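You operate a simulated robot arm through the tools that you are given. There is no shell and no other tool. Be economical: measure what you need, move in short steps, check, and stop when the job is done.

The job below is to be done with a simulated robot arm. You get a single attempt, and the scene is never put back.

Task
Wind the film back, put that reel on its peg and load the 1952 reel.
Fine: wind back before the gate opens; gate shut at the end; the lamp stays on, the dials as they are. Where these are worked on the way, their far stop is far enough and under half their travel is too little: film gate.

It is judged by the outcome, as a careful person would: the job done as asked, and still so three seconds after it is handed in. It fails if anything else is knocked over, pushed out of place, dropped, spilled or broken.

Robot
A 6-joint arm with a two-finger parallel gripper, fixed in place. Base frame: the origin is at the foot of the arm, x ahead of it, y to its left, z up; the work surface is at about z = 0.8. Readings come in cm, rad, newtons and seconds.
With the tool pointing down near the work surface it reaches from about 14 to 58 cm from the base axis. Its first joint turns from -1.152 to 1.152 rad. Payload 2.1 kg.
Tool frame: the origin (TCP) lies between the finger pads and is the grasp point; the fingertips stand 3 cm ahead of it; z points along the fingers, y is the line along which they close. Largest opening 9.4 cm; finger width 2.8, thickness 1; the body of the gripper, 5 by 9.6 cm, starts 5.5 cm behind the TCP.
Orientation is that of the tool frame in the base frame, as a unit quaternion [w, x, y, z]. With the fingers straight down and closing along the base's y, the tool's x points along the base's -x, its y along +y and its z along -z.

Tools
- The arm moves only by the tool drive_tool. Its argument "series" is a list that holds one entry, the list of rows, each a list of 7 numbers: the finger opening in cm, from 0 to 9.4, then the shift along the tool's x, y, z in units of 50 mm (1.0 is 50 mm), then the turn, a rotation vector about the tool's x, y, z in units of 6 degrees (1.0 is 6 degrees). In form: [[[claw, tx, ty, tz, ax, ay, az], ...]]. A call has 1 to 12 rows; each row shifts and turns the commanded pose from where the row before left it, along the tool's axes as they then stand. A call with a number of a shift or a turn outside -1 to 1 is refused whole. Rows are played at 5 a second. More than 5 cm and 0.15 rad between two rows, or a gripper value outside its range, and nothing of the call is played. A pose out of reach is approached as far as the arm can. The call stops where the force on the tool passes 40 N (or 10 N more than at its start, if that is more) or the arm is blocked; 0.2 s more then pass. The fingers move at their own pace (about 7.2 cm/s each) and stop on an object; they squeeze with about 45 N. The grip force told is the motor's: it shows also when the fingers shut on nothing. Time passes only in rows, and 0.2 s behind the last, so rows that do not move let the fingers close. The reply holds the time, the measured pose of the TCP, the force on the tool along the base axes, the opening and the grip force, in the units named above and with some noise, with the torque about the TCP (base axes, N m) and any sound that the robot's microphone picked up, and new pictures: "views" is both (left out), scene, wrist or none.
- Cameras (640 x 400 px; columns grow to the right, rows downward): "scene" is fixed at [5.97, -37.21, 48.8]; the picture's right is [0.76, -0.65, 0.00], its down [-0.35, -0.40, -0.85] and it looks along [0.55, 0.64, -0.53] (base axes); focal length 262 px, centre (320, 200). "wrist" rides on the gripper at [7.6, 1.4, -10.2] in the tool frame; the picture's right is [-0.18, 0.98, 0.00], its down [-0.75, -0.14, -0.64] and it looks along [-0.63, -0.12, 0.77] (tool axes); focal length 243 px, centre (320, 200). There is no depth. A picture from a camera that has moved, and an enlarged one, comes with that camera's place and axes in the base frame and with its lens.
- close_up(camera, box): a new picture of the part [left, top, right, bottom] of that camera's present view, enlarged. It takes no simulated time.
- close_job(): hands the job in; it is judged then, once.

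Work in short steps. Places have to be worked out from the pictures, the camera data and where the tool is seen: move nearer, look again, correct. Check each grasp and each placing, and mend what went wrong. You have 120 turns and 200 pictures in all, those below and enlarged ones among them. Open the gripper and draw the arm clear of the work before you hand the job in, unless the task says otherwise; then end with one line.

The tools are called after "Request:" as a command line: name --argument value ..., lists and objects as JSON in quotes. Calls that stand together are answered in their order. drive_tool: Moves the arm, as the interface text tells. Its arguments: {"type":"object","properties":{"series":{"type":"array","items":{"type":"array","items":{"type":"array","items":{"type":"number"}}}},"views":{"type":"string","enum":["both","scene","wrist","none"]}},"required":["series"]} The other tools are called the same way: close_up (camera, box) takes an enlarged picture of a part of a camera's view; close_job () hands the job in.

At the start:

```text
time: 0.0
position: [25.72, -6.35, 34.01]
tcp_rot: [0.0, 0.0, 1.0, 0.0]
ft_force: [0.6, 0.2, -0.8]
ft_torque: [-0.02, 0.04, -0.04]
gripper_width: 9.37
grasp_force: 0.0
```

scene: 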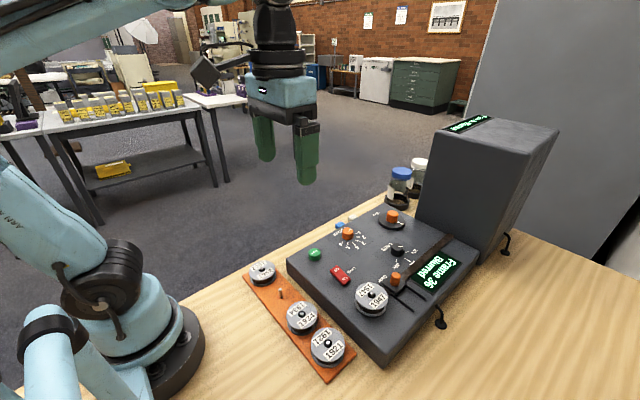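
wrist: 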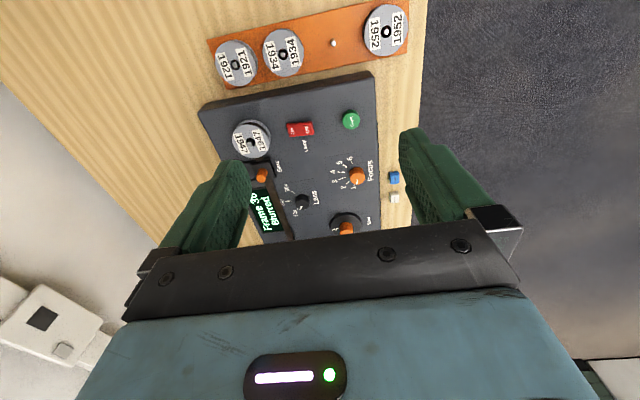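

The pictures show a control panel with a reel (1947) on its spindle, a rack with 1921, 1934, an empty peg and 1952. I take close-ups to read the labels and controls.

Request:
close_up --camera "scene" --box '[230, 190, 490, 390]'

Request:
close_up --camera "wrist" --box '[190, 0, 430, 150]'

Request:
close_up --camera "wrist" --box '[190, 100, 430, 250]'

```text
2.00 times, centred on (360, 290) of scene
camera zoom: at [5.97, -37.21, 48.8], right [0.76, -0.65, 0.0], down [-0.35, -0.4, -0.85], along [0.55, 0.64, -0.53], focal length 524 px, centre (240, 20)
```

zoom: 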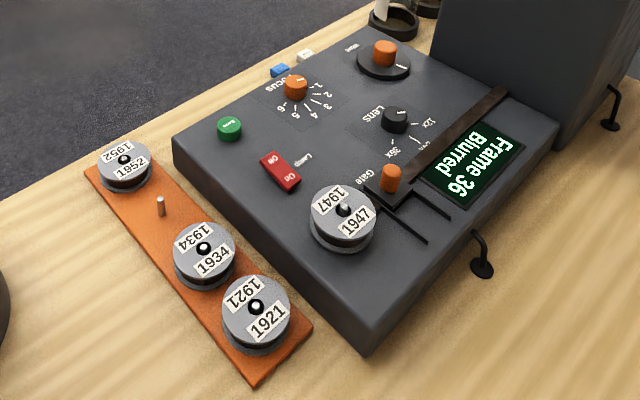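

```text
2.67 times, centred on (310, 75) of wrist
camera zoom: at [18.15, -4.87, 44.37], right [0.18, 0.98, 0.0], down [0.75, -0.14, 0.64], along [0.63, -0.12, -0.77], focal length 647 px, centre (347, 533)
```

zoom: 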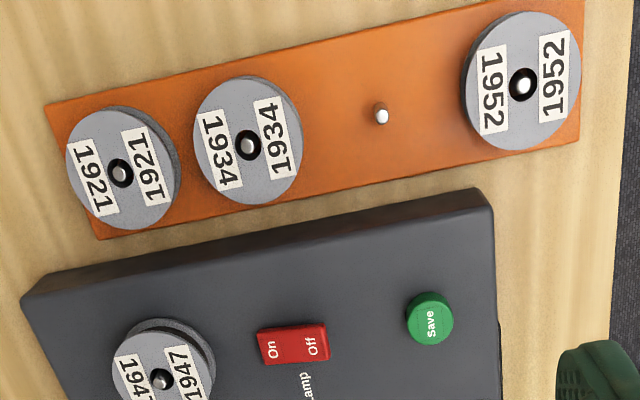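

```text
2.67 times, centred on (310, 175) of wrist
camera zoom: at [18.15, -4.87, 44.37], right [0.18, 0.98, 0.0], down [0.75, -0.14, 0.64], along [0.63, -0.12, -0.77], focal length 647 px, centre (347, 267)
```

zoom: 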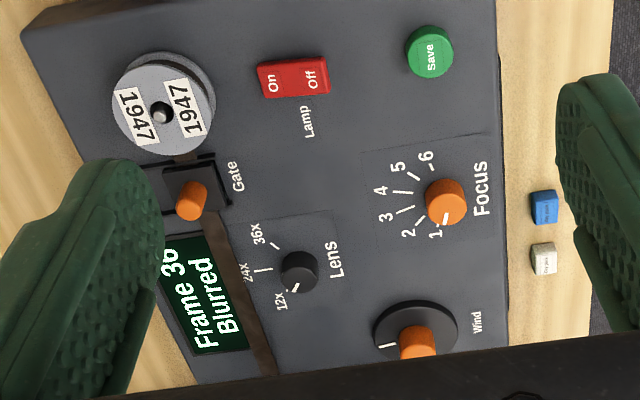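

The objects triangulate to an axis-aligned layout: rack at x≈23.5 with pegs 7.4 cm apart, spindle at about (33.8,-19.3), gate knob near (40.3,-19.6), wind knob near (57,-6.4). I move forward to look at the controls better.

Request:
drive_tool --series '[[[9.4, -0.8, 0, 0.3, 0, 0, 0], [9.4, -0.8, 0, 0.3, 0, 0, 0], [9.4, -0.4, 0, 0.4, 0, 0, 0], [9.4, 0, 0, 0, 0, 0, 0]]]' --views "both"

```text
time: 1.0
position: [35.69, -6.29, 29.01]
tcp_rot: [0.0, 0.0, 1.0, 0.0]
ft_force: [0.2, 0.3, -0.2]
ft_torque: [0.02, 0.04, 0.0]
gripper_width: 9.37
grasp_force: 0.0
camera wrist: at [28.1, -4.83, 39.32], right [0.18, 0.98, 0.0], down [0.75, -0.14, 0.64], along [0.63, -0.12, -0.77], focal length 243 px, centre (320, 200)
```

scene: 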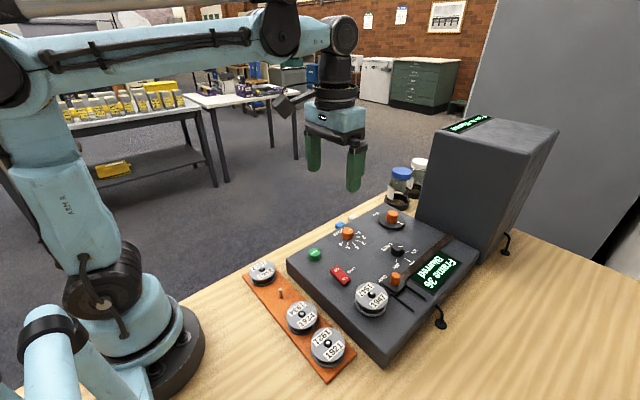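
wrist: 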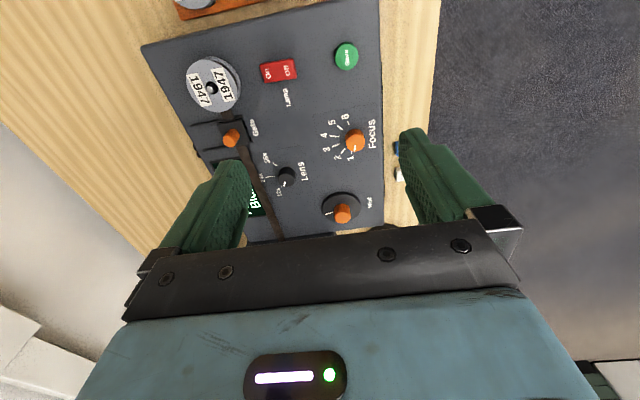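

I enlarge the controls in both views.

Request:
close_up --camera "wrist" --box '[180, 40, 400, 240]'

Request:
close_up --camera "scene" --box '[330, 195, 480, 320]'

```text
2.00 times, centred on (290, 140) of wrist
camera zoom: at [28.1, -4.83, 39.32], right [0.18, 0.98, 0.0], down [0.75, -0.14, 0.64], along [0.63, -0.12, -0.77], focal length 485 px, centre (380, 320)
```

zoom: 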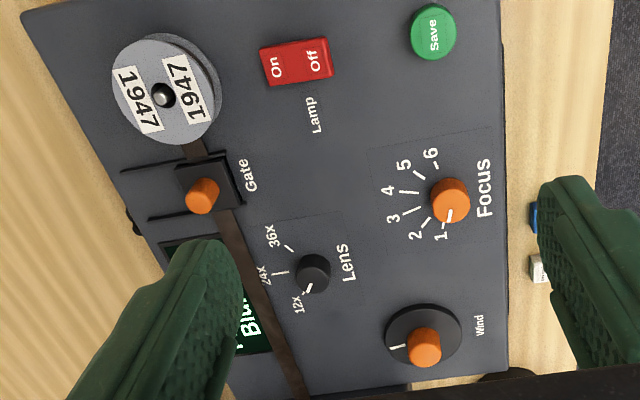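

```text
3.20 times, centred on (405, 258) of scene
camera zoom: at [5.97, -37.21, 48.8], right [0.76, -0.65, 0.0], down [-0.35, -0.4, -0.85], along [0.55, 0.64, -0.53], focal length 838 px, centre (48, 16)
```

zoom: 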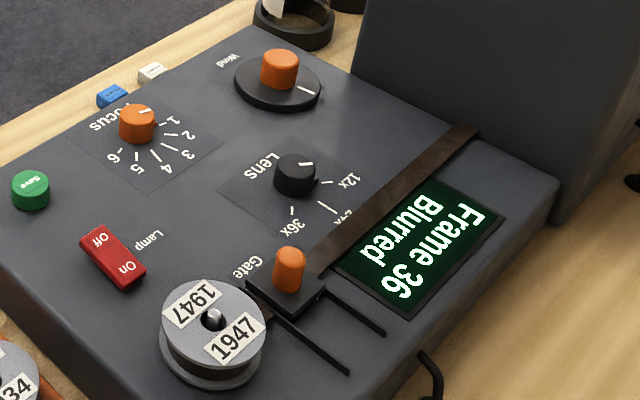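

The wind knob looks centred on its disc at about (57.5,-6.5), top near z=9. I move above it at z≈16.

Request:
drive_tool --series '[[[6, -0.727, -0.008, 0.433, 0, 0, 0], [6, -0.727, -0.008, 0.433, 0, 0, 0], [6, -0.727, -0.008, 0.433, 0, 0, 0], [6, -0.727, -0.008, 0.433, 0, 0, 0], [6, -0.727, -0.008, 0.433, 0, 0, 0], [6, -0.727, -0.008, 0.433, 0, 0, 0], [6, 0, 0, 0, 0, 0, 0]]]' --views "both"

```text
time: 2.6
position: [57.19, -6.7, 15.98]
tcp_rot: [-0.001, 0.0, 1.0, 0.0]
ft_force: [-0.2, -0.3, 0.4]
ft_torque: [0.02, 0.05, 0.01]
gripper_width: 6.02
grasp_force: 0.1
out of reach, approached as far as the arm can: row 6
camera wrist: at [49.72, -5.16, 26.35], right [0.18, 0.98, 0.0], down [0.75, -0.14, 0.64], along [0.63, -0.12, -0.77], focal length 243 px, centre (320, 200)
```

scene: 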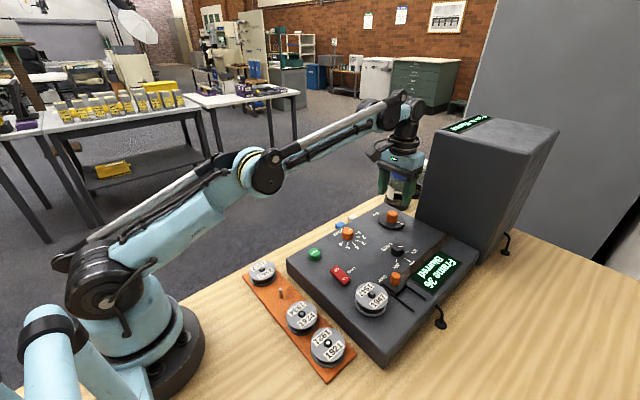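
wrist: 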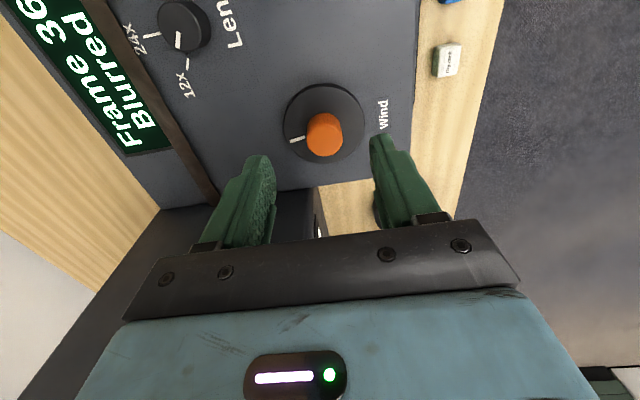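

The knob may be off-centre on the disc; I look closer before descending.

Request:
close_up --camera "wrist" --box '[260, 60, 400, 180]'

Request:
close_up --camera "scene" --box '[360, 170, 440, 240]'

```text
3.33 times, centred on (330, 120) of wrist
camera zoom: at [49.72, -5.16, 26.35], right [0.18, 0.98, 0.0], down [0.75, -0.14, 0.64], along [0.63, -0.12, -0.77], focal length 809 px, centre (287, 467)
```

zoom: 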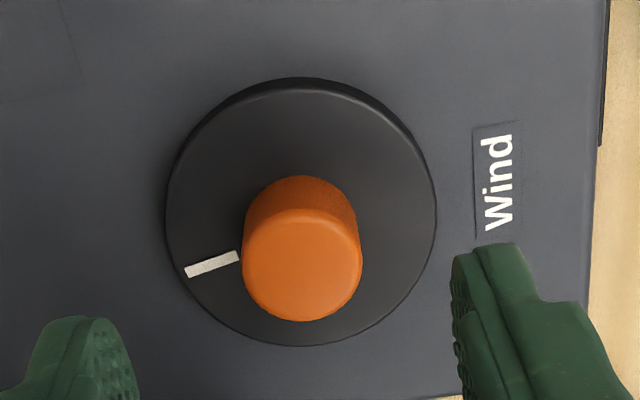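

```text
5.71 times, centred on (400, 205) of scene
camera zoom: at [5.97, -37.21, 48.8], right [0.76, -0.65, 0.0], down [-0.35, -0.4, -0.85], along [0.55, 0.64, -0.53], focal length 1496 px, centre (-137, 171)
```

zoom: 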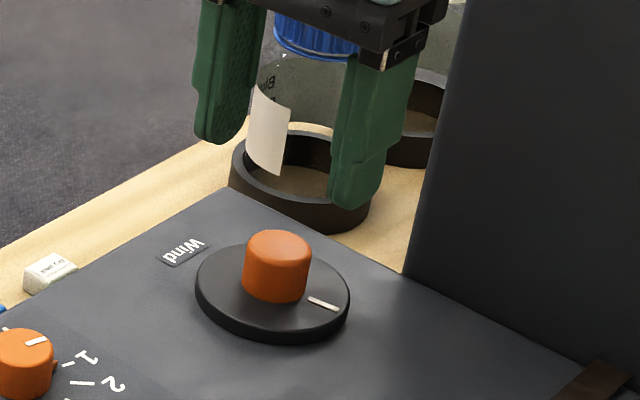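

Knob axis is at ≈(58.0,-6.45), z 6.4–9.1, central on its disc. I descend to z≈10 and see how far out I can reach.

Request:
drive_tool --series '[[[5, -0.0, 0.05, 0.4, 0, 0, 0], [5, -0.08, 0, 0.4, 0, 0, 0], [5, -0.08, 0, 0.4, 0, 0, 0], [5, 0, 0, 0, 0, 0, 0]]]' --views "both"

```text
time: 3.6
position: [58.18, -6.2, 9.87]
tcp_rot: [0.0, 0.0, 1.0, 0.0]
ft_force: [-0.2, 0.5, 0.2]
ft_torque: [0.01, 0.02, -0.01]
gripper_width: 4.98
grasp_force: 0.1
camera wrist: at [50.48, -4.75, 20.26], right [0.18, 0.98, 0.0], down [0.75, -0.14, 0.64], along [0.63, -0.12, -0.77], focal length 243 px, centre (320, 200)
```

scene: 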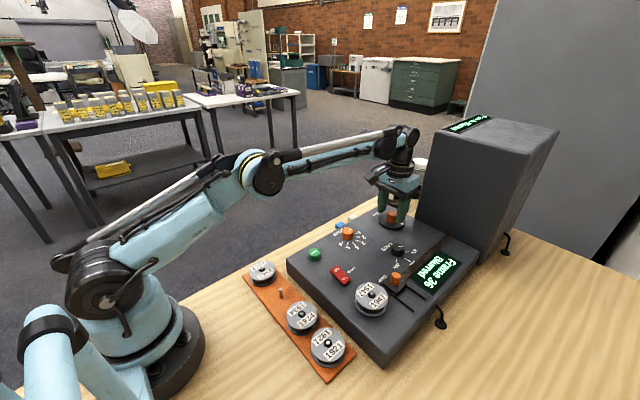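
wrist: 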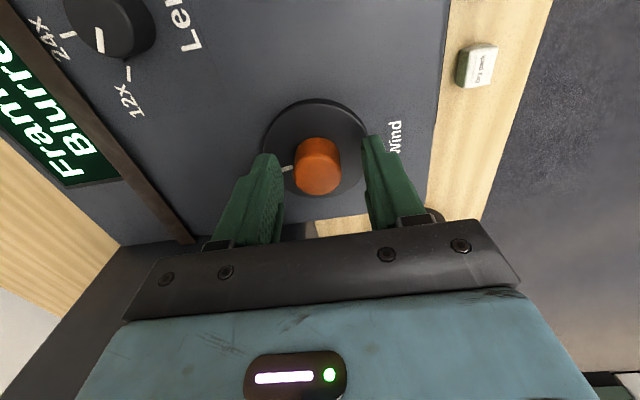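

TCP is now at the knob. I close on it, then turn 30° counter-clockwise (seen from above) and watch the display.

Request:
drive_tool --series '[[[5, 0.02, -0.04, 0, 0, 0, 0], [0, 0, 0, 0, 0, 0, 0], [0, 0, 0, 0, 0, 0, 0], [0, 0, 0, 0, 0, 0, -1], [0, 0, 0, 0, 0, 0, -1], [0, 0, 0, 0, 0, 0, -1], [0, 0, 0, 0, 0, 0, -1], [0, 0, 0, 0, 0, 0, -1], [0, 0, 0, 0, 0, 0, 0]]]' --views "scene"

Request:
close_up --camera "scene" --box '[360, 180, 470, 300]'

```text
time: 5.6
position: [58.03, -6.85, 9.91]
tcp_rot: [0.002, -0.257, 0.966, -0.004]
ft_force: [22.3, -24.2, -17.4]
ft_torque: [-0.41, -0.81, -0.17]
gripper_width: 2.91
grasp_force: 45.0
```

scene: 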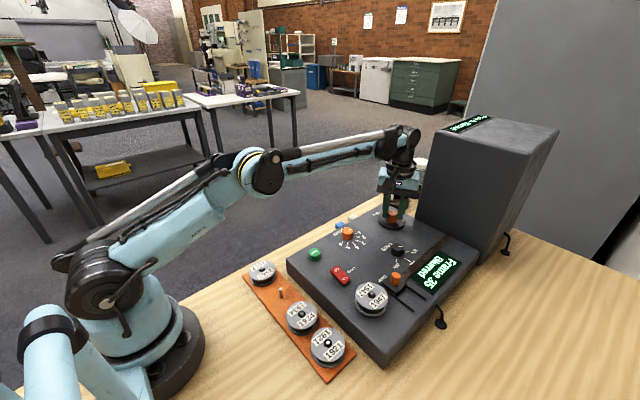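

```text
3.33 times, centred on (415, 240) of scene
camera zoom: at [5.97, -37.21, 48.8], right [0.76, -0.65, 0.0], down [-0.35, -0.4, -0.85], along [0.55, 0.64, -0.53], focal length 872 px, centre (3, 67)
```

zoom: 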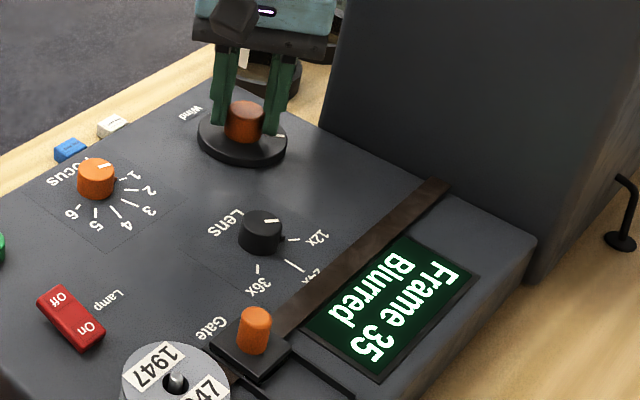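

Frame went 36→35, so counter-clockwise winds back. Side force shows the axis lies about 0.45 cm off along the closing direction; I correct and turn on.

Request:
drive_tool --series '[[[0, 0, -0.09, 0, 0, 0, 0], [0, 0, 0, 0, 0, 0, 0]]]' --views "none"

```text
time: 6.2
position: [57.97, -6.78, 9.95]
tcp_rot: [0.0, -0.259, 0.966, 0.0]
ft_force: [8.9, -10.0, -23.7]
ft_torque: [-0.55, 0.08, -0.07]
gripper_width: 2.89
grasp_force: 44.9
```

Side force dropped; I trim a little more (including downward) and check.

Request:
drive_tool --series '[[[0, 0, -0.05, 0.06, 0, 0, 0], [0, 0, 0, 0, 0, 0, 0]]]' --views "none"

```text
time: 6.8
position: [58.02, -6.71, 9.95]
tcp_rot: [-0.002, -0.26, 0.966, 0.002]
ft_force: [-6.1, 2.5, 29.8]
ft_torque: [0.05, 0.45, 0.02]
gripper_width: 2.9
grasp_force: 45.3
```

Vertical is stiff; I back off half of that and turn 60° further.

Request:
drive_tool --series '[[[0, 0, 0.01, -0.033, 0, 0, 0], [0, 0, 0, 0, 0, 0, -1], [0, 0, 0, 0, 0, 0, -1], [0, 0, 0, 0, 0, 0, -1], [0, 0, 0, 0, 0, 0, -1], [0, 0, 0, 0, 0, 0, -1], [0, 0, 0, 0, 0, 0, -1], [0, 0, 0, 0, 0, 0, -1], [0, 0, 0, 0, 0, 0, -1], [0, 0, 0, 0, 0, 0, -1], [0, 0, 0, 0, 0, 0, -1], [0, 0, 0, 0, 0, 0, 0]]]' --views "none"

Request:
close_up --camera "scene" --box '[360, 180, 470, 300]'

```text
time: 9.6
position: [58.57, -7.19, 9.83]
tcp_rot: [0.004, -0.706, 0.708, -0.006]
ft_force: [2.1, 0.4, -1.0]
ft_torque: [0.08, 0.1, -0.22]
gripper_width: 2.92
grasp_force: 45.1
stopped in row 12: the force on the tool passed its limit (the readings are from after the stop); the commanded pose is now the measured one
```

```text
3.33 times, centred on (415, 240) of scene
camera zoom: at [5.96, -37.21, 48.8], right [0.76, -0.65, 0.0], down [-0.35, -0.4, -0.85], along [0.55, 0.64, -0.53], focal length 872 px, centre (3, 67)
```

zoom: 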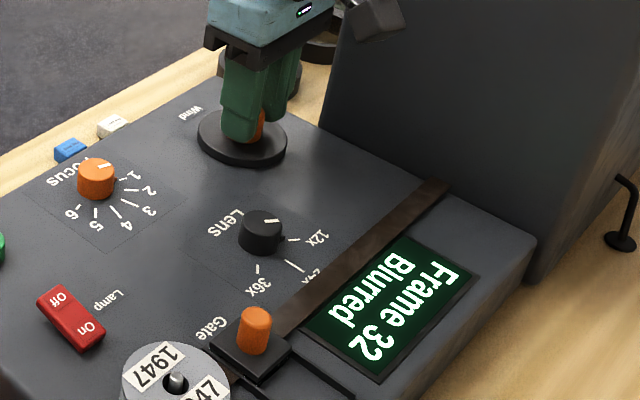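

90° total gave 4 frames (≈22.5° per frame, so ~2¼ turns). The axis works out at ≈(58.55,-6.46); I open, recentre on it and re-grip, then continue turning.

Request:
drive_tool --series '[[[5, 0, 0, 0, 0, 0, 0], [5, -0.14, 0, 0, 0, 0, 0], [5, 0, 0, 0, 0, 0, 0], [0, 0, 0, 0, 0, 0, 0], [0, 0, 0, 0, 0, 0, 0], [0, 0, 0, 0, 0, 0, 0]]]' --views "none"

```text
time: 11.0
position: [58.47, -6.48, 9.81]
tcp_rot: [-0.005, 0.707, -0.707, 0.005]
ft_force: [-4.7, 1.5, -0.7]
ft_torque: [-0.18, 0.15, 0.0]
gripper_width: 2.91
grasp_force: 45.1
```

Well centred with little force. I turn a further 66° counter-clockwise.

Request:
drive_tool --series '[[[0, 0, 0, 0, 0, 0, -1], [0, 0, 0, 0, 0, 0, -1], [0, 0, 0, 0, 0, 0, -1], [0, 0, 0, 0, 0, 0, -1], [0, 0, 0, 0, 0, 0, -1], [0, 0, 0, 0, 0, 0, -1], [0, 0, 0, 0, 0, 0, -1], [0, 0, 0, 0, 0, 0, -1], [0, 0, 0, 0, 0, 0, -1], [0, 0, 0, 0, 0, 0, -1], [0, 0, 0, 0, 0, 0, -1], [0, 0, 0, 0, 0, 0, 0]]]' --views "none"

Request:
close_up --camera "scene" --box '[360, 180, 470, 300]'

```text
time: 12.9
position: [58.4, -6.47, 9.77]
tcp_rot: [-0.003, 0.938, -0.347, 0.008]
ft_force: [-18.5, 5.0, 0.5]
ft_torque: [-1.24, -3.77, -1.6]
gripper_width: 2.87
grasp_force: 44.6
stopped in row 9: the force on the tool passed its limit (the readings are from after the stop); the commanded pose is now the measured one
```

```text
3.33 times, centred on (415, 240) of scene
camera zoom: at [5.96, -37.21, 48.8], right [0.76, -0.65, 0.0], down [-0.35, -0.4, -0.85], along [0.55, 0.64, -0.53], focal length 872 px, centre (3, 67)
```

zoom: 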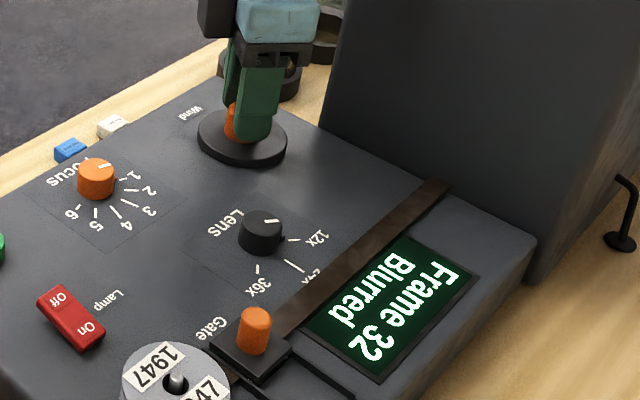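

The camera side of the gripper swung toward the housing (force in -x), and the frame didn't change. I open and turn back clockwise, keeping clear, then look.

Request:
drive_tool --series '[[[5, 0, 0, 0, 0, 0, 0], [5, 0, 0, 0, 0, 0, 0], [5, 0, 0, 0, 0, 0, 1], [5, 0, 0, 0, 0, 0, 1], [5, 0, 0, 0, 0, 0, 1], [5, 0, 0, 0, 0, 0, 1], [5, 0, 0, 0, 0, 0, 1], [5, 0, 0, 0, 0, 0, 1], [5, 0, 0, 0, 0, 0, 1], [5, 0, 0, 0, 0, 0, 1], [5, 0, 0, 0, 0, 0, 0]]]' --views "both"

Request:
close_up --camera "scene" --box '[360, 180, 470, 300]'

```text
time: 15.3
position: [58.44, -6.45, 9.8]
tcp_rot: [-0.006, 0.717, -0.697, 0.006]
ft_force: [0.2, -1.0, -0.2]
ft_torque: [-0.02, 0.03, 0.0]
gripper_width: 5.01
grasp_force: 0.1
camera wrist: at [57.15, -14.02, 20.15], right [-0.99, 0.16, -0.02], down [0.11, 0.76, 0.64], along [0.11, 0.63, -0.76], focal length 243 px, centre (320, 200)
```

scene: 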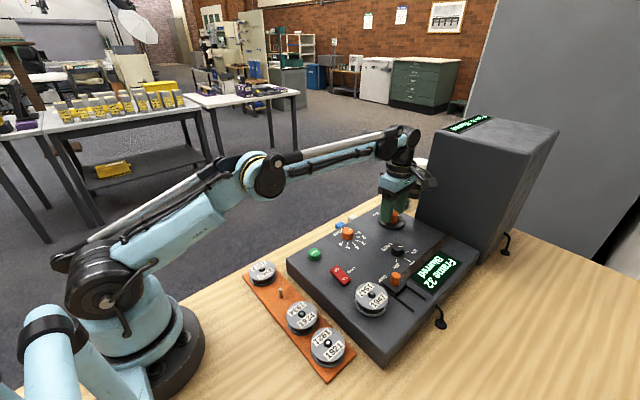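
wrist: 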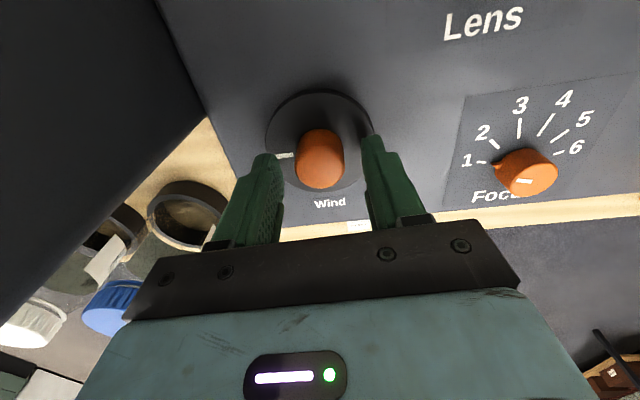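

```text
3.33 times, centred on (415, 240) of scene
camera zoom: at [5.97, -37.21, 48.8], right [0.76, -0.65, 0.0], down [-0.35, -0.4, -0.85], along [0.55, 0.64, -0.53], focal length 872 px, centre (3, 67)
```

zoom: 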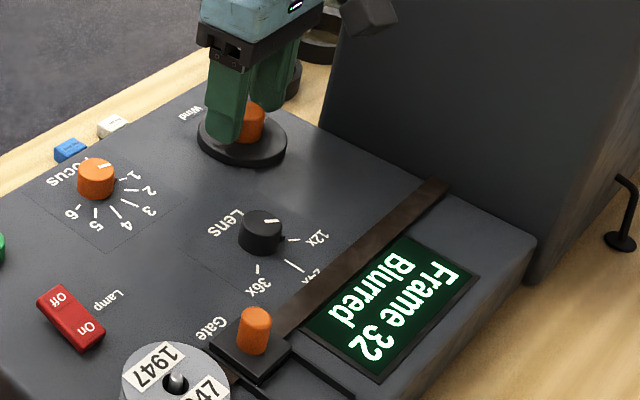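

The index line moved from -y to +x, so the disc itself turned about 90°; the second turn merely slipped/was obstructed at the housing. I'll ratchet within a window clear of the housing: rotate back clockwise with fingers open.

Request:
drive_tool --series '[[[5, 0, 0, 0, 0, 0, 1], [5, 0, 0, 0, 0, 0, 1], [5, 0, 0, 0, 0, 0, 1], [5, 0, 0, 0, 0, 0, 1], [5, 0, 0, 0, 0, 0, 1], [5, 0, 0, 0, 0, 0, 1], [5, 0, 0, 0, 0, 0, 1], [5, 0, 0, 0, 0, 0, 1], [5, 0, 0, 0, 0, 0, 1], [5, 0, 0, 0, 0, 0, 1], [5, 0, 0, 0, 0, 0, 1], [5, 0, 0, 0, 0, 0, 1]]]' --views "none"

Request:
drive_tool --series '[[[5, 0, 0, 0, 0, 0, 1], [5, 0, 0, 0, 0, 0, 1], [5, 0, 0, 0, 0, 0, 1], [5, 0, 0, 0, 0, 0, 1], [5, 0, 0, 0, 0, 0, 1], [5, 0, 0, 0, 0, 0, 1], [5, 0, 0, 0, 0, 0, 1], [5, 0, 0, 0, 0, 0, 1], [5, 0, 0, 0, 0, 0, 1], [5, 0, 0, 0, 0, 0, 1], [5, 0, 0, 0, 0, 0, 1], [5, 0, 0, 0, 0, 0, 1]]]' --views "both"

```text
time: 17.9
position: [58.62, -6.37, 9.77]
tcp_rot: [0.008, -0.17, 0.985, -0.001]
ft_force: [0.0, -0.9, 0.2]
ft_torque: [-0.02, 0.01, 0.0]
gripper_width: 5.03
grasp_force: 0.1
```

```text
time: 20.5
position: [58.44, -6.41, 9.92]
tcp_rot: [0.007, 0.442, 0.897, 0.004]
ft_force: [-0.2, -0.4, 0.1]
ft_torque: [0.02, -0.01, 0.03]
gripper_width: 4.98
grasp_force: 0.0
camera wrist: at [54.9, 0.47, 20.17], right [0.89, 0.45, 0.01], down [0.34, -0.68, 0.65], along [0.3, -0.57, -0.76], focal length 243 px, centre (320, 200)
```

scene: 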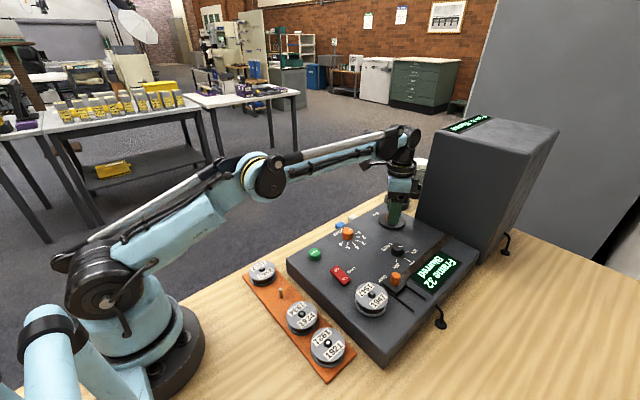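
wrist: 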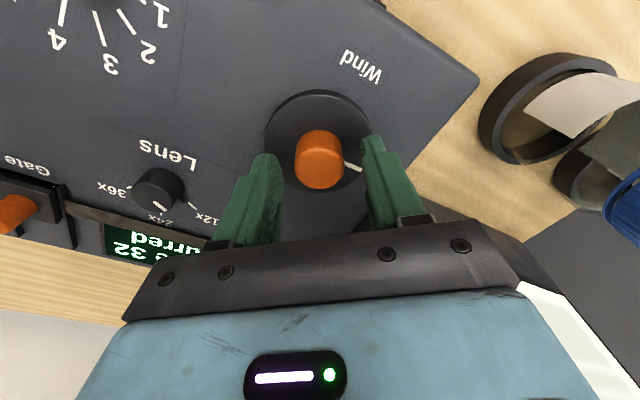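

Now at +52°, centred. Grip and turn 54° counter-clockwise, then read the frame.

Request:
drive_tool --series '[[[0, 0, 0, 0, 0, 0, 0], [0, 0, 0, 0, 0, 0, 0], [0, 0, 0, 0, 0, 0, -1], [0, 0, 0, 0, 0, 0, -1], [0, 0, 0, 0, 0, 0, -1], [0, 0, 0, 0, 0, 0, -1], [0, 0, 0, 0, 0, 0, -1], [0, 0, 0, 0, 0, 0, -1], [0, 0, 0, 0, 0, 0, -1], [0, 0, 0, 0, 0, 0, -1], [0, 0, 0, 0, 0, 0, -1], [0, 0, 0, 0, 0, 0, 0]]]' --views "none"

Request:
close_up --camera "scene" --box '[360, 180, 470, 300]'

```text
time: 23.1
position: [58.4, -6.4, 9.73]
tcp_rot: [0.009, -0.016, 1.0, 0.001]
ft_force: [4.3, 10.1, -6.6]
ft_torque: [0.34, -0.18, -0.44]
gripper_width: 2.89
grasp_force: 45.1
```

```text
3.33 times, centred on (415, 240) of scene
camera zoom: at [5.97, -37.21, 48.8], right [0.76, -0.65, 0.0], down [-0.35, -0.4, -0.85], along [0.55, 0.64, -0.53], focal length 872 px, centre (3, 67)
```

zoom: 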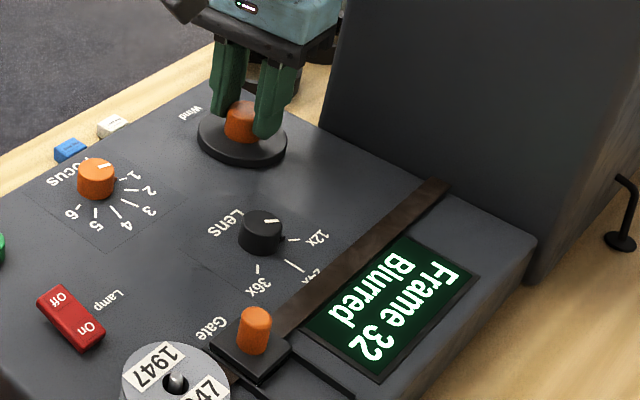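

Still 32; I check the index line to see whether the knob slipped or turned.

Request:
close_up --camera "wrist" --box '[240, 70, 400, 200]'

Request:
close_up --camera "wrist" --box '[0, 0, 640, 400]'

```text
3.08 times, centred on (320, 135) of wrist
camera zoom: at [50.68, -5.29, 20.01], right [0.15, 0.99, 0.0], down [0.75, -0.12, 0.65], along [0.65, -0.1, -0.76], focal length 746 px, centre (320, 400)
```

zoom: 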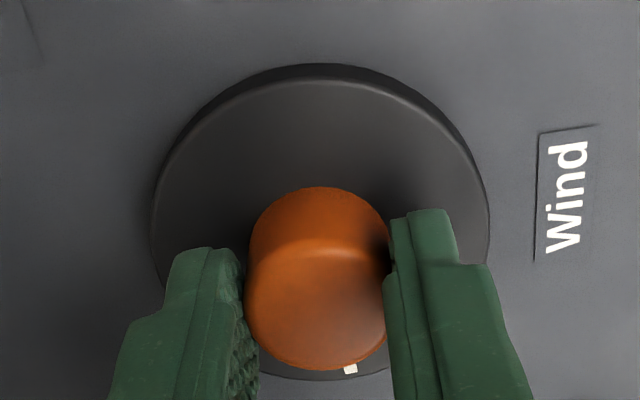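

```text
1.00 times, centred on (320, 200) of wrist (not enlarged: the box is as wide or as high as the picture)
camera zoom: at [50.68, -5.29, 20.01], right [0.15, 0.99, 0.0], down [0.75, -0.12, 0.65], along [0.65, -0.1, -0.76], focal length 243 px, centre (320, 200)
```

zoom: 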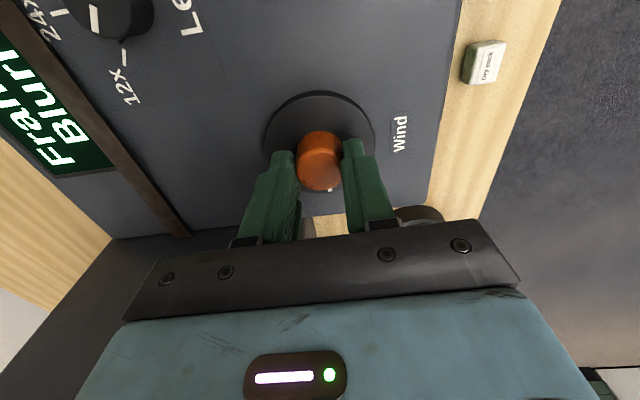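

The index line still points to +x, so the knob didn't move: either a stop or slipping. I test by turning 24° clockwise then reading torque and frame.

Request:
drive_tool --series '[[[0, 0, 0, 0, 0, 0, 1], [0, 0, 0, 0, 0, 0, 1], [0, 0, 0, 0, 0, 0, 1], [0, 0, 0, 0, 0, 0, 1], [0, 0, 0, 0, 0, 0, 0]]]' --views "none"

Request:
close_up --camera "scene" --box '[360, 180, 470, 300]'

Request:
close_up --camera "wrist" --box '[240, 70, 400, 200]'

```text
time: 24.3
position: [58.38, -6.61, 9.78]
tcp_rot: [0.008, 0.194, 0.981, 0.001]
ft_force: [5.4, 6.0, -15.1]
ft_torque: [0.38, 0.1, 0.01]
gripper_width: 2.88
grasp_force: 44.6
```

```text
3.33 times, centred on (415, 240) of scene
camera zoom: at [5.97, -37.21, 48.8], right [0.76, -0.65, 0.0], down [-0.35, -0.4, -0.85], along [0.55, 0.64, -0.53], focal length 872 px, centre (3, 67)
```

zoom: 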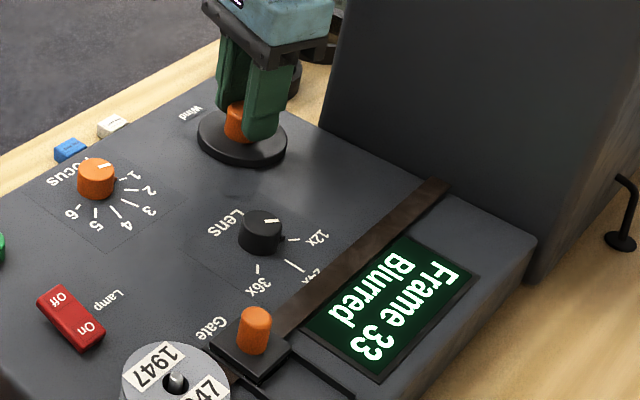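

```text
3.08 times, centred on (320, 135) of wrist
camera zoom: at [51.84, -2.22, 20.03], right [0.55, 0.84, 0.01], down [0.63, -0.42, 0.65], along [0.55, -0.35, -0.76], focal length 746 px, centre (320, 400)
```

zoom: 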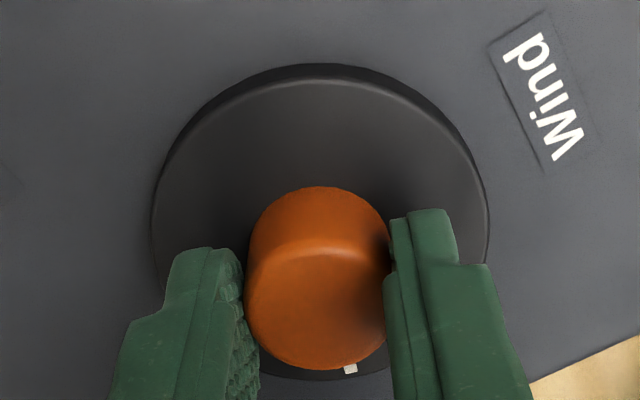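

Clockwise the knob turns freely (33), so counter-clockwise I hit a true end stop near frame 32: the film's start. I wind it back against the stop firmly again.

Request:
drive_tool --series '[[[0, 0, 0, 0, 0, 0, -1], [0, 0, 0, 0, 0, 0, -1], [0, 0, 0, 0, 0, 0, -1], [0, 0, 0, 0, 0, 0, -1], [0, 0, 0, 0, 0, 0, -1], [0, 0, 0, 0, 0, 0, -1], [0, 0, 0, 0, 0, 0, -1], [0, 0, 0, 0, 0, 0, 0]]]' --views "none"

Request:
close_up --camera "scene" --box '[360, 180, 470, 300]'

Request:
close_up --camera "wrist" --box '[240, 70, 400, 200]'

```text
time: 26.1
position: [58.37, -6.46, 9.73]
tcp_rot: [0.008, -0.171, 0.985, -0.001]
ft_force: [-1.4, -2.6, -0.1]
ft_torque: [-0.18, 0.14, -0.46]
gripper_width: 2.87
grasp_force: 45.3
```

```text
3.33 times, centred on (415, 240) of scene
camera zoom: at [5.96, -37.21, 48.8], right [0.76, -0.65, 0.0], down [-0.35, -0.4, -0.85], along [0.55, 0.64, -0.53], focal length 872 px, centre (3, 67)
```

zoom: 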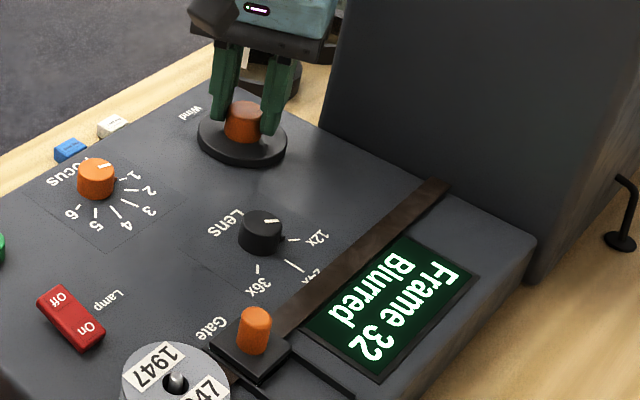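

```text
3.08 times, centred on (320, 135) of wrist
camera zoom: at [50.66, -7.69, 20.05], right [-0.16, 0.99, 0.0], down [0.75, 0.12, 0.65], along [0.65, 0.1, -0.76], focal length 746 px, centre (320, 400)
```

zoom: 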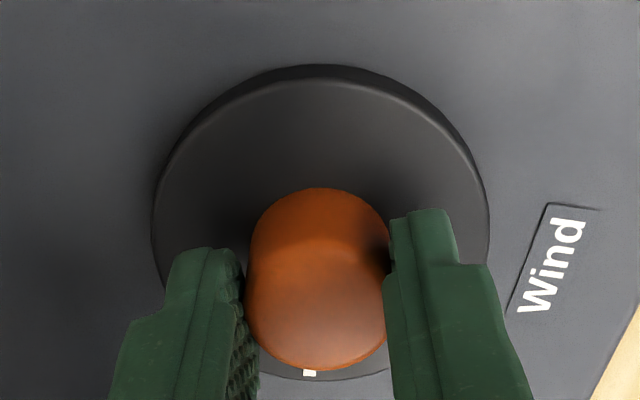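

It's firmly at the stop with frame 32. I open, lift clear, and check that it stays.

Request:
drive_tool --series '[[[5, 0, 0, 0, 0, 0, 0], [5, 0, 0, 0, 0, 0, 0], [5, 0.1, 0, -0.8, 0, 0, 0.5], [5, 0.4, 0, -0.8, 0, 0, 1], [5, 0.8, 0, 0, 0, 0, 1], [5, 0.8, 0, 0, 0, 0, 0.8], [5, 0, 0, 0, 0, 0, 0]]]' --views "both"

Request:
close_up --camera "scene" --box '[330, 195, 480, 320]'

```text
time: 27.7
position: [47.92, -8.33, 17.67]
tcp_rot: [0.007, 0.002, 1.0, 0.0]
ft_force: [0.5, 0.4, 0.3]
ft_torque: [-0.01, -0.02, -0.03]
gripper_width: 5.01
grasp_force: 0.1
camera wrist: at [40.21, -6.77, 27.89], right [0.19, 0.98, 0.0], down [0.74, -0.14, 0.65], along [0.64, -0.12, -0.76], focal length 243 px, centre (320, 200)
```

scene: 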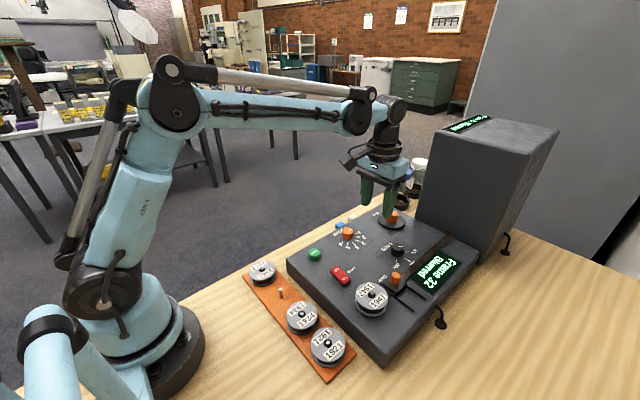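
wrist: 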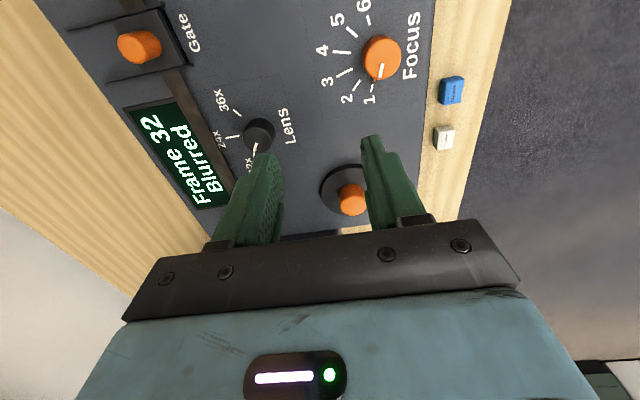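

```text
3.20 times, centred on (405, 258) of scene
camera zoom: at [5.96, -37.21, 48.8], right [0.76, -0.65, 0.0], down [-0.35, -0.4, -0.85], along [0.55, 0.64, -0.53], focal length 838 px, centre (48, 16)
```

zoom: 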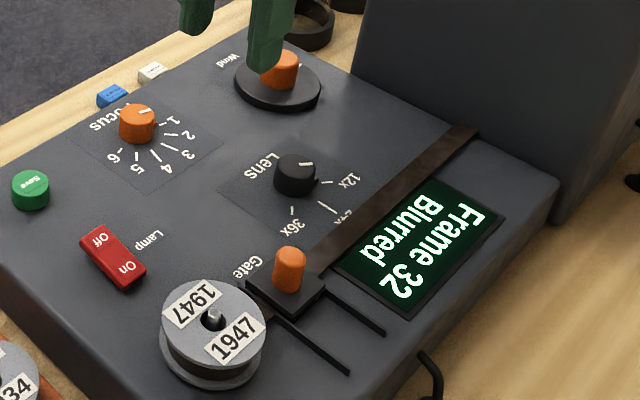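

Frame 32 holds. The gate knob works out at (40.6,-19.5), top z≈8.5, slots running to -y (~5 cm travel). I move above it.

Request:
drive_tool --series '[[[5, 0.487, -0.745, 0.1, 0, 0, 0], [5, 0.487, -0.745, 0.1, 0, 0, 0], [5, 0.487, -0.745, 0.2, 0, 0, 0], [5, 0, 0, 0.1, 0, 0, 0], [5, 0, 0, 0, 0, 0, 0]]]' --views "both"

Request:
close_up --camera "scene" --box '[350, 210, 470, 310]'

```text
time: 28.9
position: [40.77, -19.29, 15.05]
tcp_rot: [0.008, 0.002, 1.0, 0.0]
ft_force: [0.7, -0.3, -0.4]
ft_torque: [0.0, 0.01, -0.02]
gripper_width: 4.99
grasp_force: 0.0
camera wrist: at [33.0, -17.8, 25.32], right [0.19, 0.98, 0.0], down [0.74, -0.14, 0.65], along [0.64, -0.12, -0.76], focal length 243 px, centre (320, 200)
```

scene: 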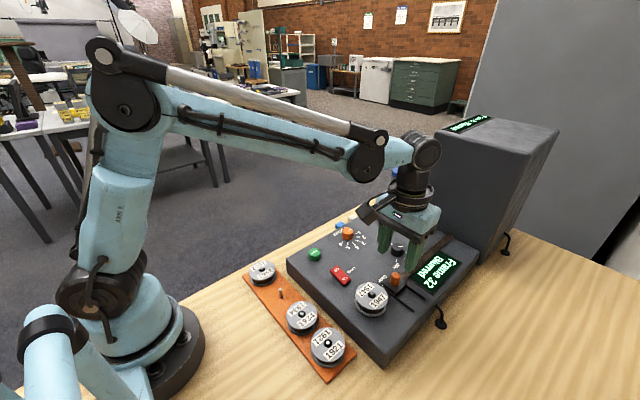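
wrist: 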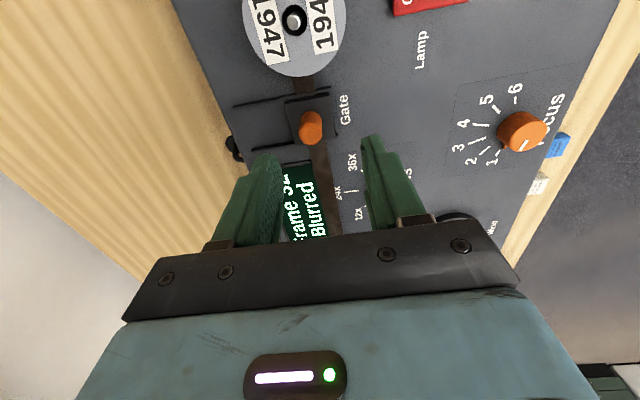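

```text
4.00 times, centred on (410, 260) of scene
camera zoom: at [5.96, -37.21, 48.8], right [0.76, -0.65, 0.0], down [-0.35, -0.4, -0.85], along [0.55, 0.64, -0.53], focal length 1047 px, centre (-40, -40)
```

zoom: 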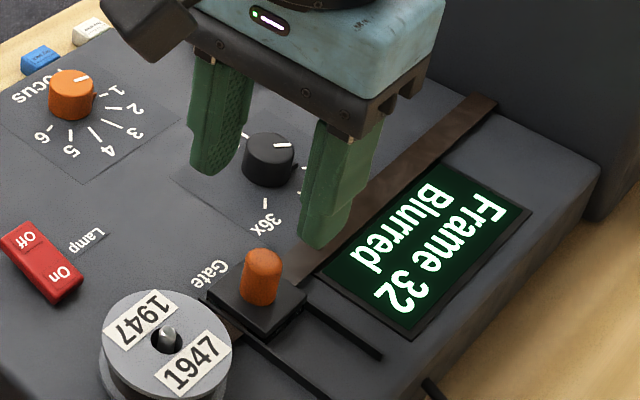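

Refined: the gate knob is at ≈(39.7,-19.9), z 7–10. I shift over it and lower to z≈10.6, then look.

Request:
drive_tool --series '[[[5, 0.2, -0.1, 0, 0, 0, 0], [5, 0, 0, 0.45, 0, 0, 0], [5, 0, 0, 0.45, 0, 0, 0], [5, 0, 0, 0, 0, 0, 0]]]' --views "both"

Request:
close_up --camera "scene" --box '[350, 210, 470, 310]'

```text
time: 29.9
position: [39.98, -19.96, 10.57]
tcp_rot: [0.008, 0.0, 1.0, 0.0]
ft_force: [1.2, 0.0, 0.5]
ft_torque: [0.03, -0.05, -0.02]
gripper_width: 5.0
grasp_force: 0.0
camera wrist: at [32.19, -18.49, 20.88], right [0.19, 0.98, 0.0], down [0.74, -0.14, 0.65], along [0.64, -0.12, -0.76], focal length 243 px, centre (320, 200)
```

scene: 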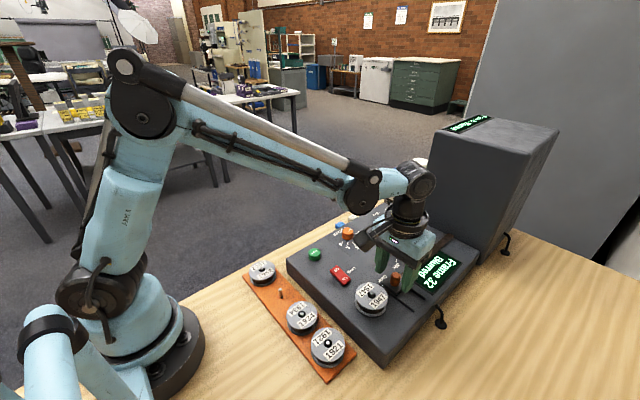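
wrist: 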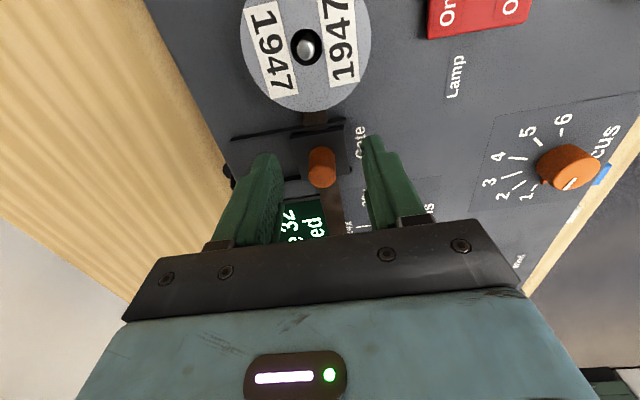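

```text
4.00 times, centred on (410, 260) of scene
camera zoom: at [5.96, -37.21, 48.8], right [0.76, -0.65, 0.0], down [-0.35, -0.4, -0.85], along [0.55, 0.64, -0.53], focal length 1047 px, centre (-40, -40)
```

zoom: 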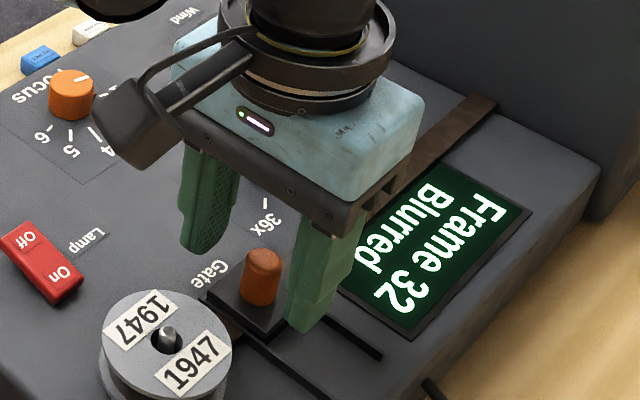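

Knob is between the pads. I lower a touch and close on it.

Request:
drive_tool --series '[[[5, 0, 0, 0.1, 0, 0, 0], [0, 0, 0, 0, 0, 0, 0], [0, 0, 0, 0, 0, 0, 0], [0, 0, 0, 0, 0, 0, 0]]]' --views "wrist"

```text
time: 30.9
position: [39.76, -19.82, 10.16]
tcp_rot: [0.009, 0.001, 1.0, 0.0]
ft_force: [2.5, -6.7, -2.9]
ft_torque: [-0.21, -0.02, -0.08]
gripper_width: 1.61
grasp_force: 45.2
camera wrist: at [32.08, -18.43, 20.43], right [0.19, 0.98, 0.0], down [0.74, -0.14, 0.65], along [0.64, -0.12, -0.76], focal length 243 px, centre (320, 200)
```

wrist: 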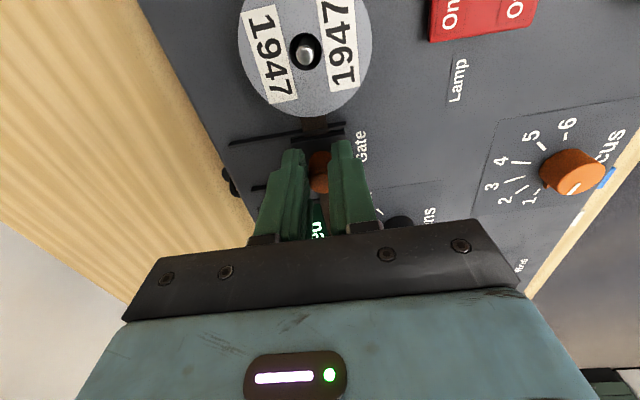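

Gripped (1.6 cm). I slide it slowly toward -y by about 5 cm, expecting its stop.

Request:
drive_tool --series '[[[0, 0, -0.15, 0, 0, 0, 0], [0, 0, -0.15, 0, 0, 0, 0], [0, 0, -0.15, 0, 0, 0, 0], [0, 0, -0.15, 0, 0, 0, 0], [0, 0, -0.15, 0, 0, 0, 0], [0, 0, -0.15, 0, 0, 0, 0], [0, 0, -0.1, 0, 0, 0, 0], [0, 0, 0, 0, 0, 0, 0]]]' --views "both"

Request:
close_up --camera "scene" --box '[350, 210, 470, 310]'

```text
time: 32.5
position: [39.77, -24.19, 10.01]
tcp_rot: [0.007, -0.004, 1.0, 0.008]
ft_force: [-2.8, 10.1, 2.8]
ft_torque: [-0.06, -0.17, 0.12]
gripper_width: 1.66
grasp_force: 45.2
stopped in row 8: the force on the tool passed its limit (the readings are from after the stop); the commanded pose is now the measured one
camera wrist: at [32.12, -22.87, 20.33], right [0.18, 0.98, 0.02], down [0.75, -0.15, 0.65], along [0.64, -0.1, -0.76], focal length 243 px, centre (320, 200)
```

scene: 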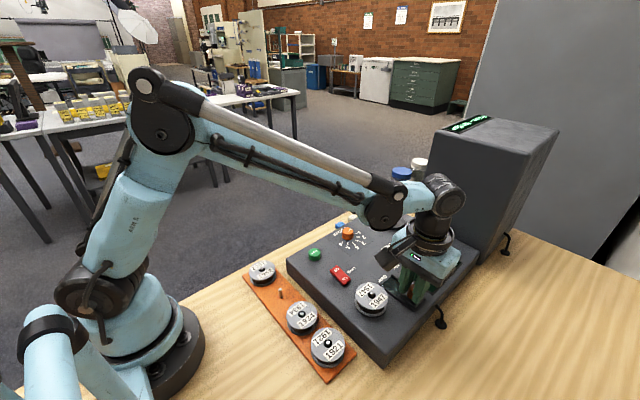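
wrist: 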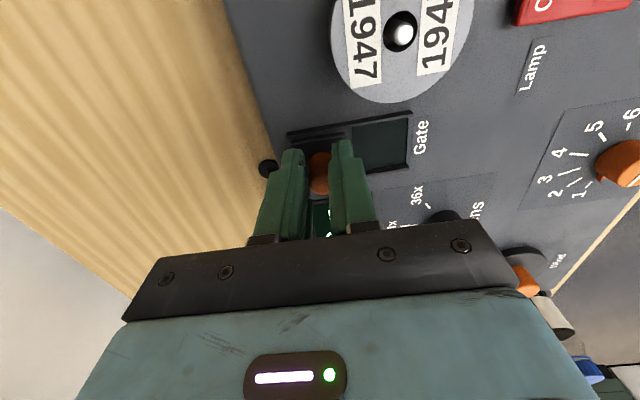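

```text
4.00 times, centred on (410, 260) of scene
camera zoom: at [5.96, -37.21, 48.8], right [0.76, -0.65, 0.0], down [-0.35, -0.4, -0.85], along [0.55, 0.64, -0.53], focal length 1047 px, centre (-40, -40)
```

zoom: 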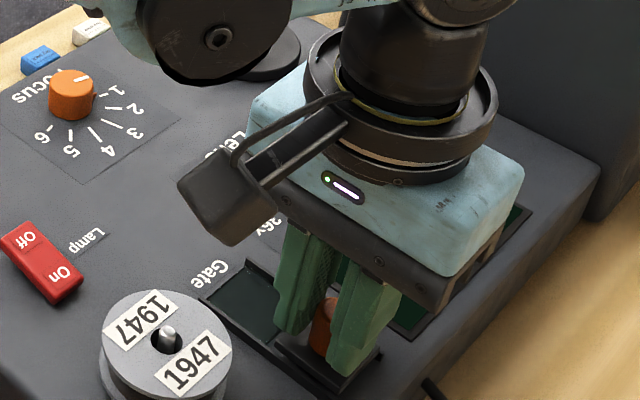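

The gate is fully open against its stop and the film strip is gone. I release, rise, and move above reel 1947, turning the tool 45° so the fingers will fit between neighbours on the rack later.

Request:
drive_tool --series '[[[4, 0, 0, 0, 0, 0, 0], [4, 0, 0, -0.4, 0, 0, 0], [5, 0, 0, -0.8, 0, 0, 0], [7.8, 0.59, 0.49, 0, 0, 0, 0], [7.8, 0.59, 0.49, 0, 0, 0, 0], [7.8, 0, 0, 0, 0, 0, 1], [7.8, 0, 0, 0, 0, 0, 1], [7.8, 0, 0, 0, 0, 0, 1], [7.8, 0, 0, 0, 0, 0, 1], [7.8, 0, 0, 0, 0, 0, 1], [7.8, 0, 0, 0, 0, 0, 1], [7.8, 0, 0, 0, 0, 0, 1]]]' --views "both"

Request:
close_up --camera "scene" --box '[330, 210, 450, 330]'

```text
time: 35.1
position: [33.69, -19.66, 16.02]
tcp_rot: [0.005, 0.357, 0.934, 0.009]
ft_force: [0.6, -0.3, 0.5]
ft_torque: [0.01, 0.01, 0.04]
gripper_width: 7.77
grasp_force: 0.1
camera wrist: at [28.94, -13.44, 26.43], right [0.79, 0.61, 0.02], down [0.46, -0.62, 0.64], along [0.4, -0.5, -0.77], focal length 243 px, centre (320, 200)
```

scene: 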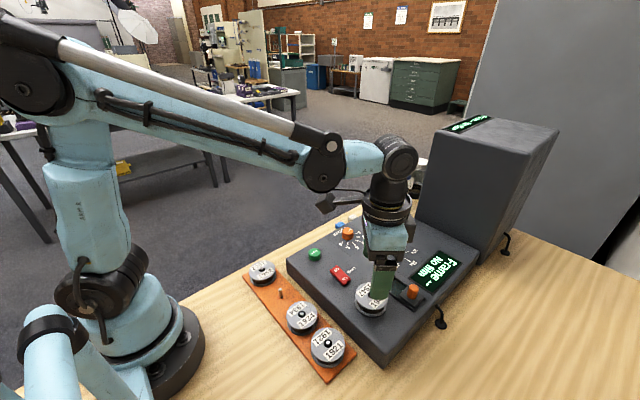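
wrist: 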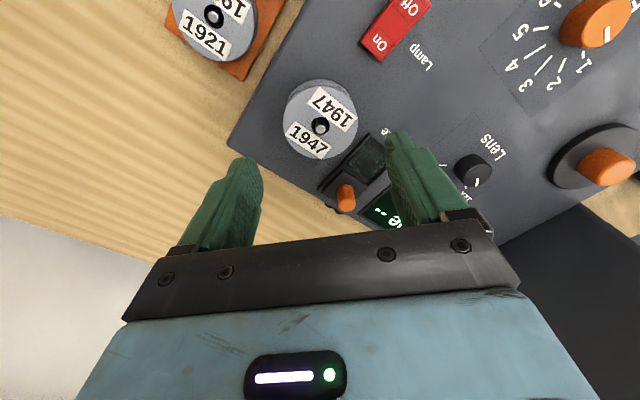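

```text
3.33 times, centred on (390, 270) of scene
camera zoom: at [5.97, -37.21, 48.8], right [0.76, -0.65, 0.0], down [-0.35, -0.4, -0.85], along [0.55, 0.64, -0.53], focal length 872 px, centre (87, -33)
```

zoom: 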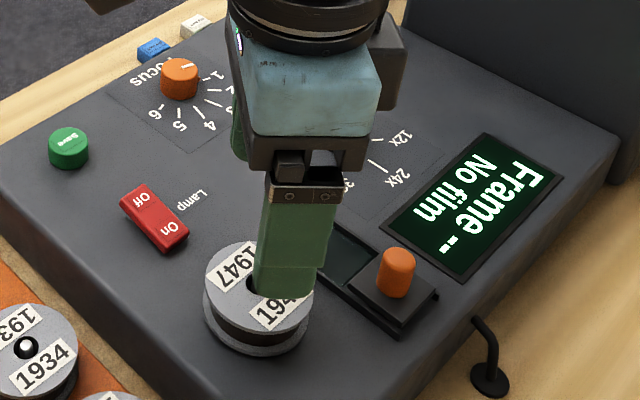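

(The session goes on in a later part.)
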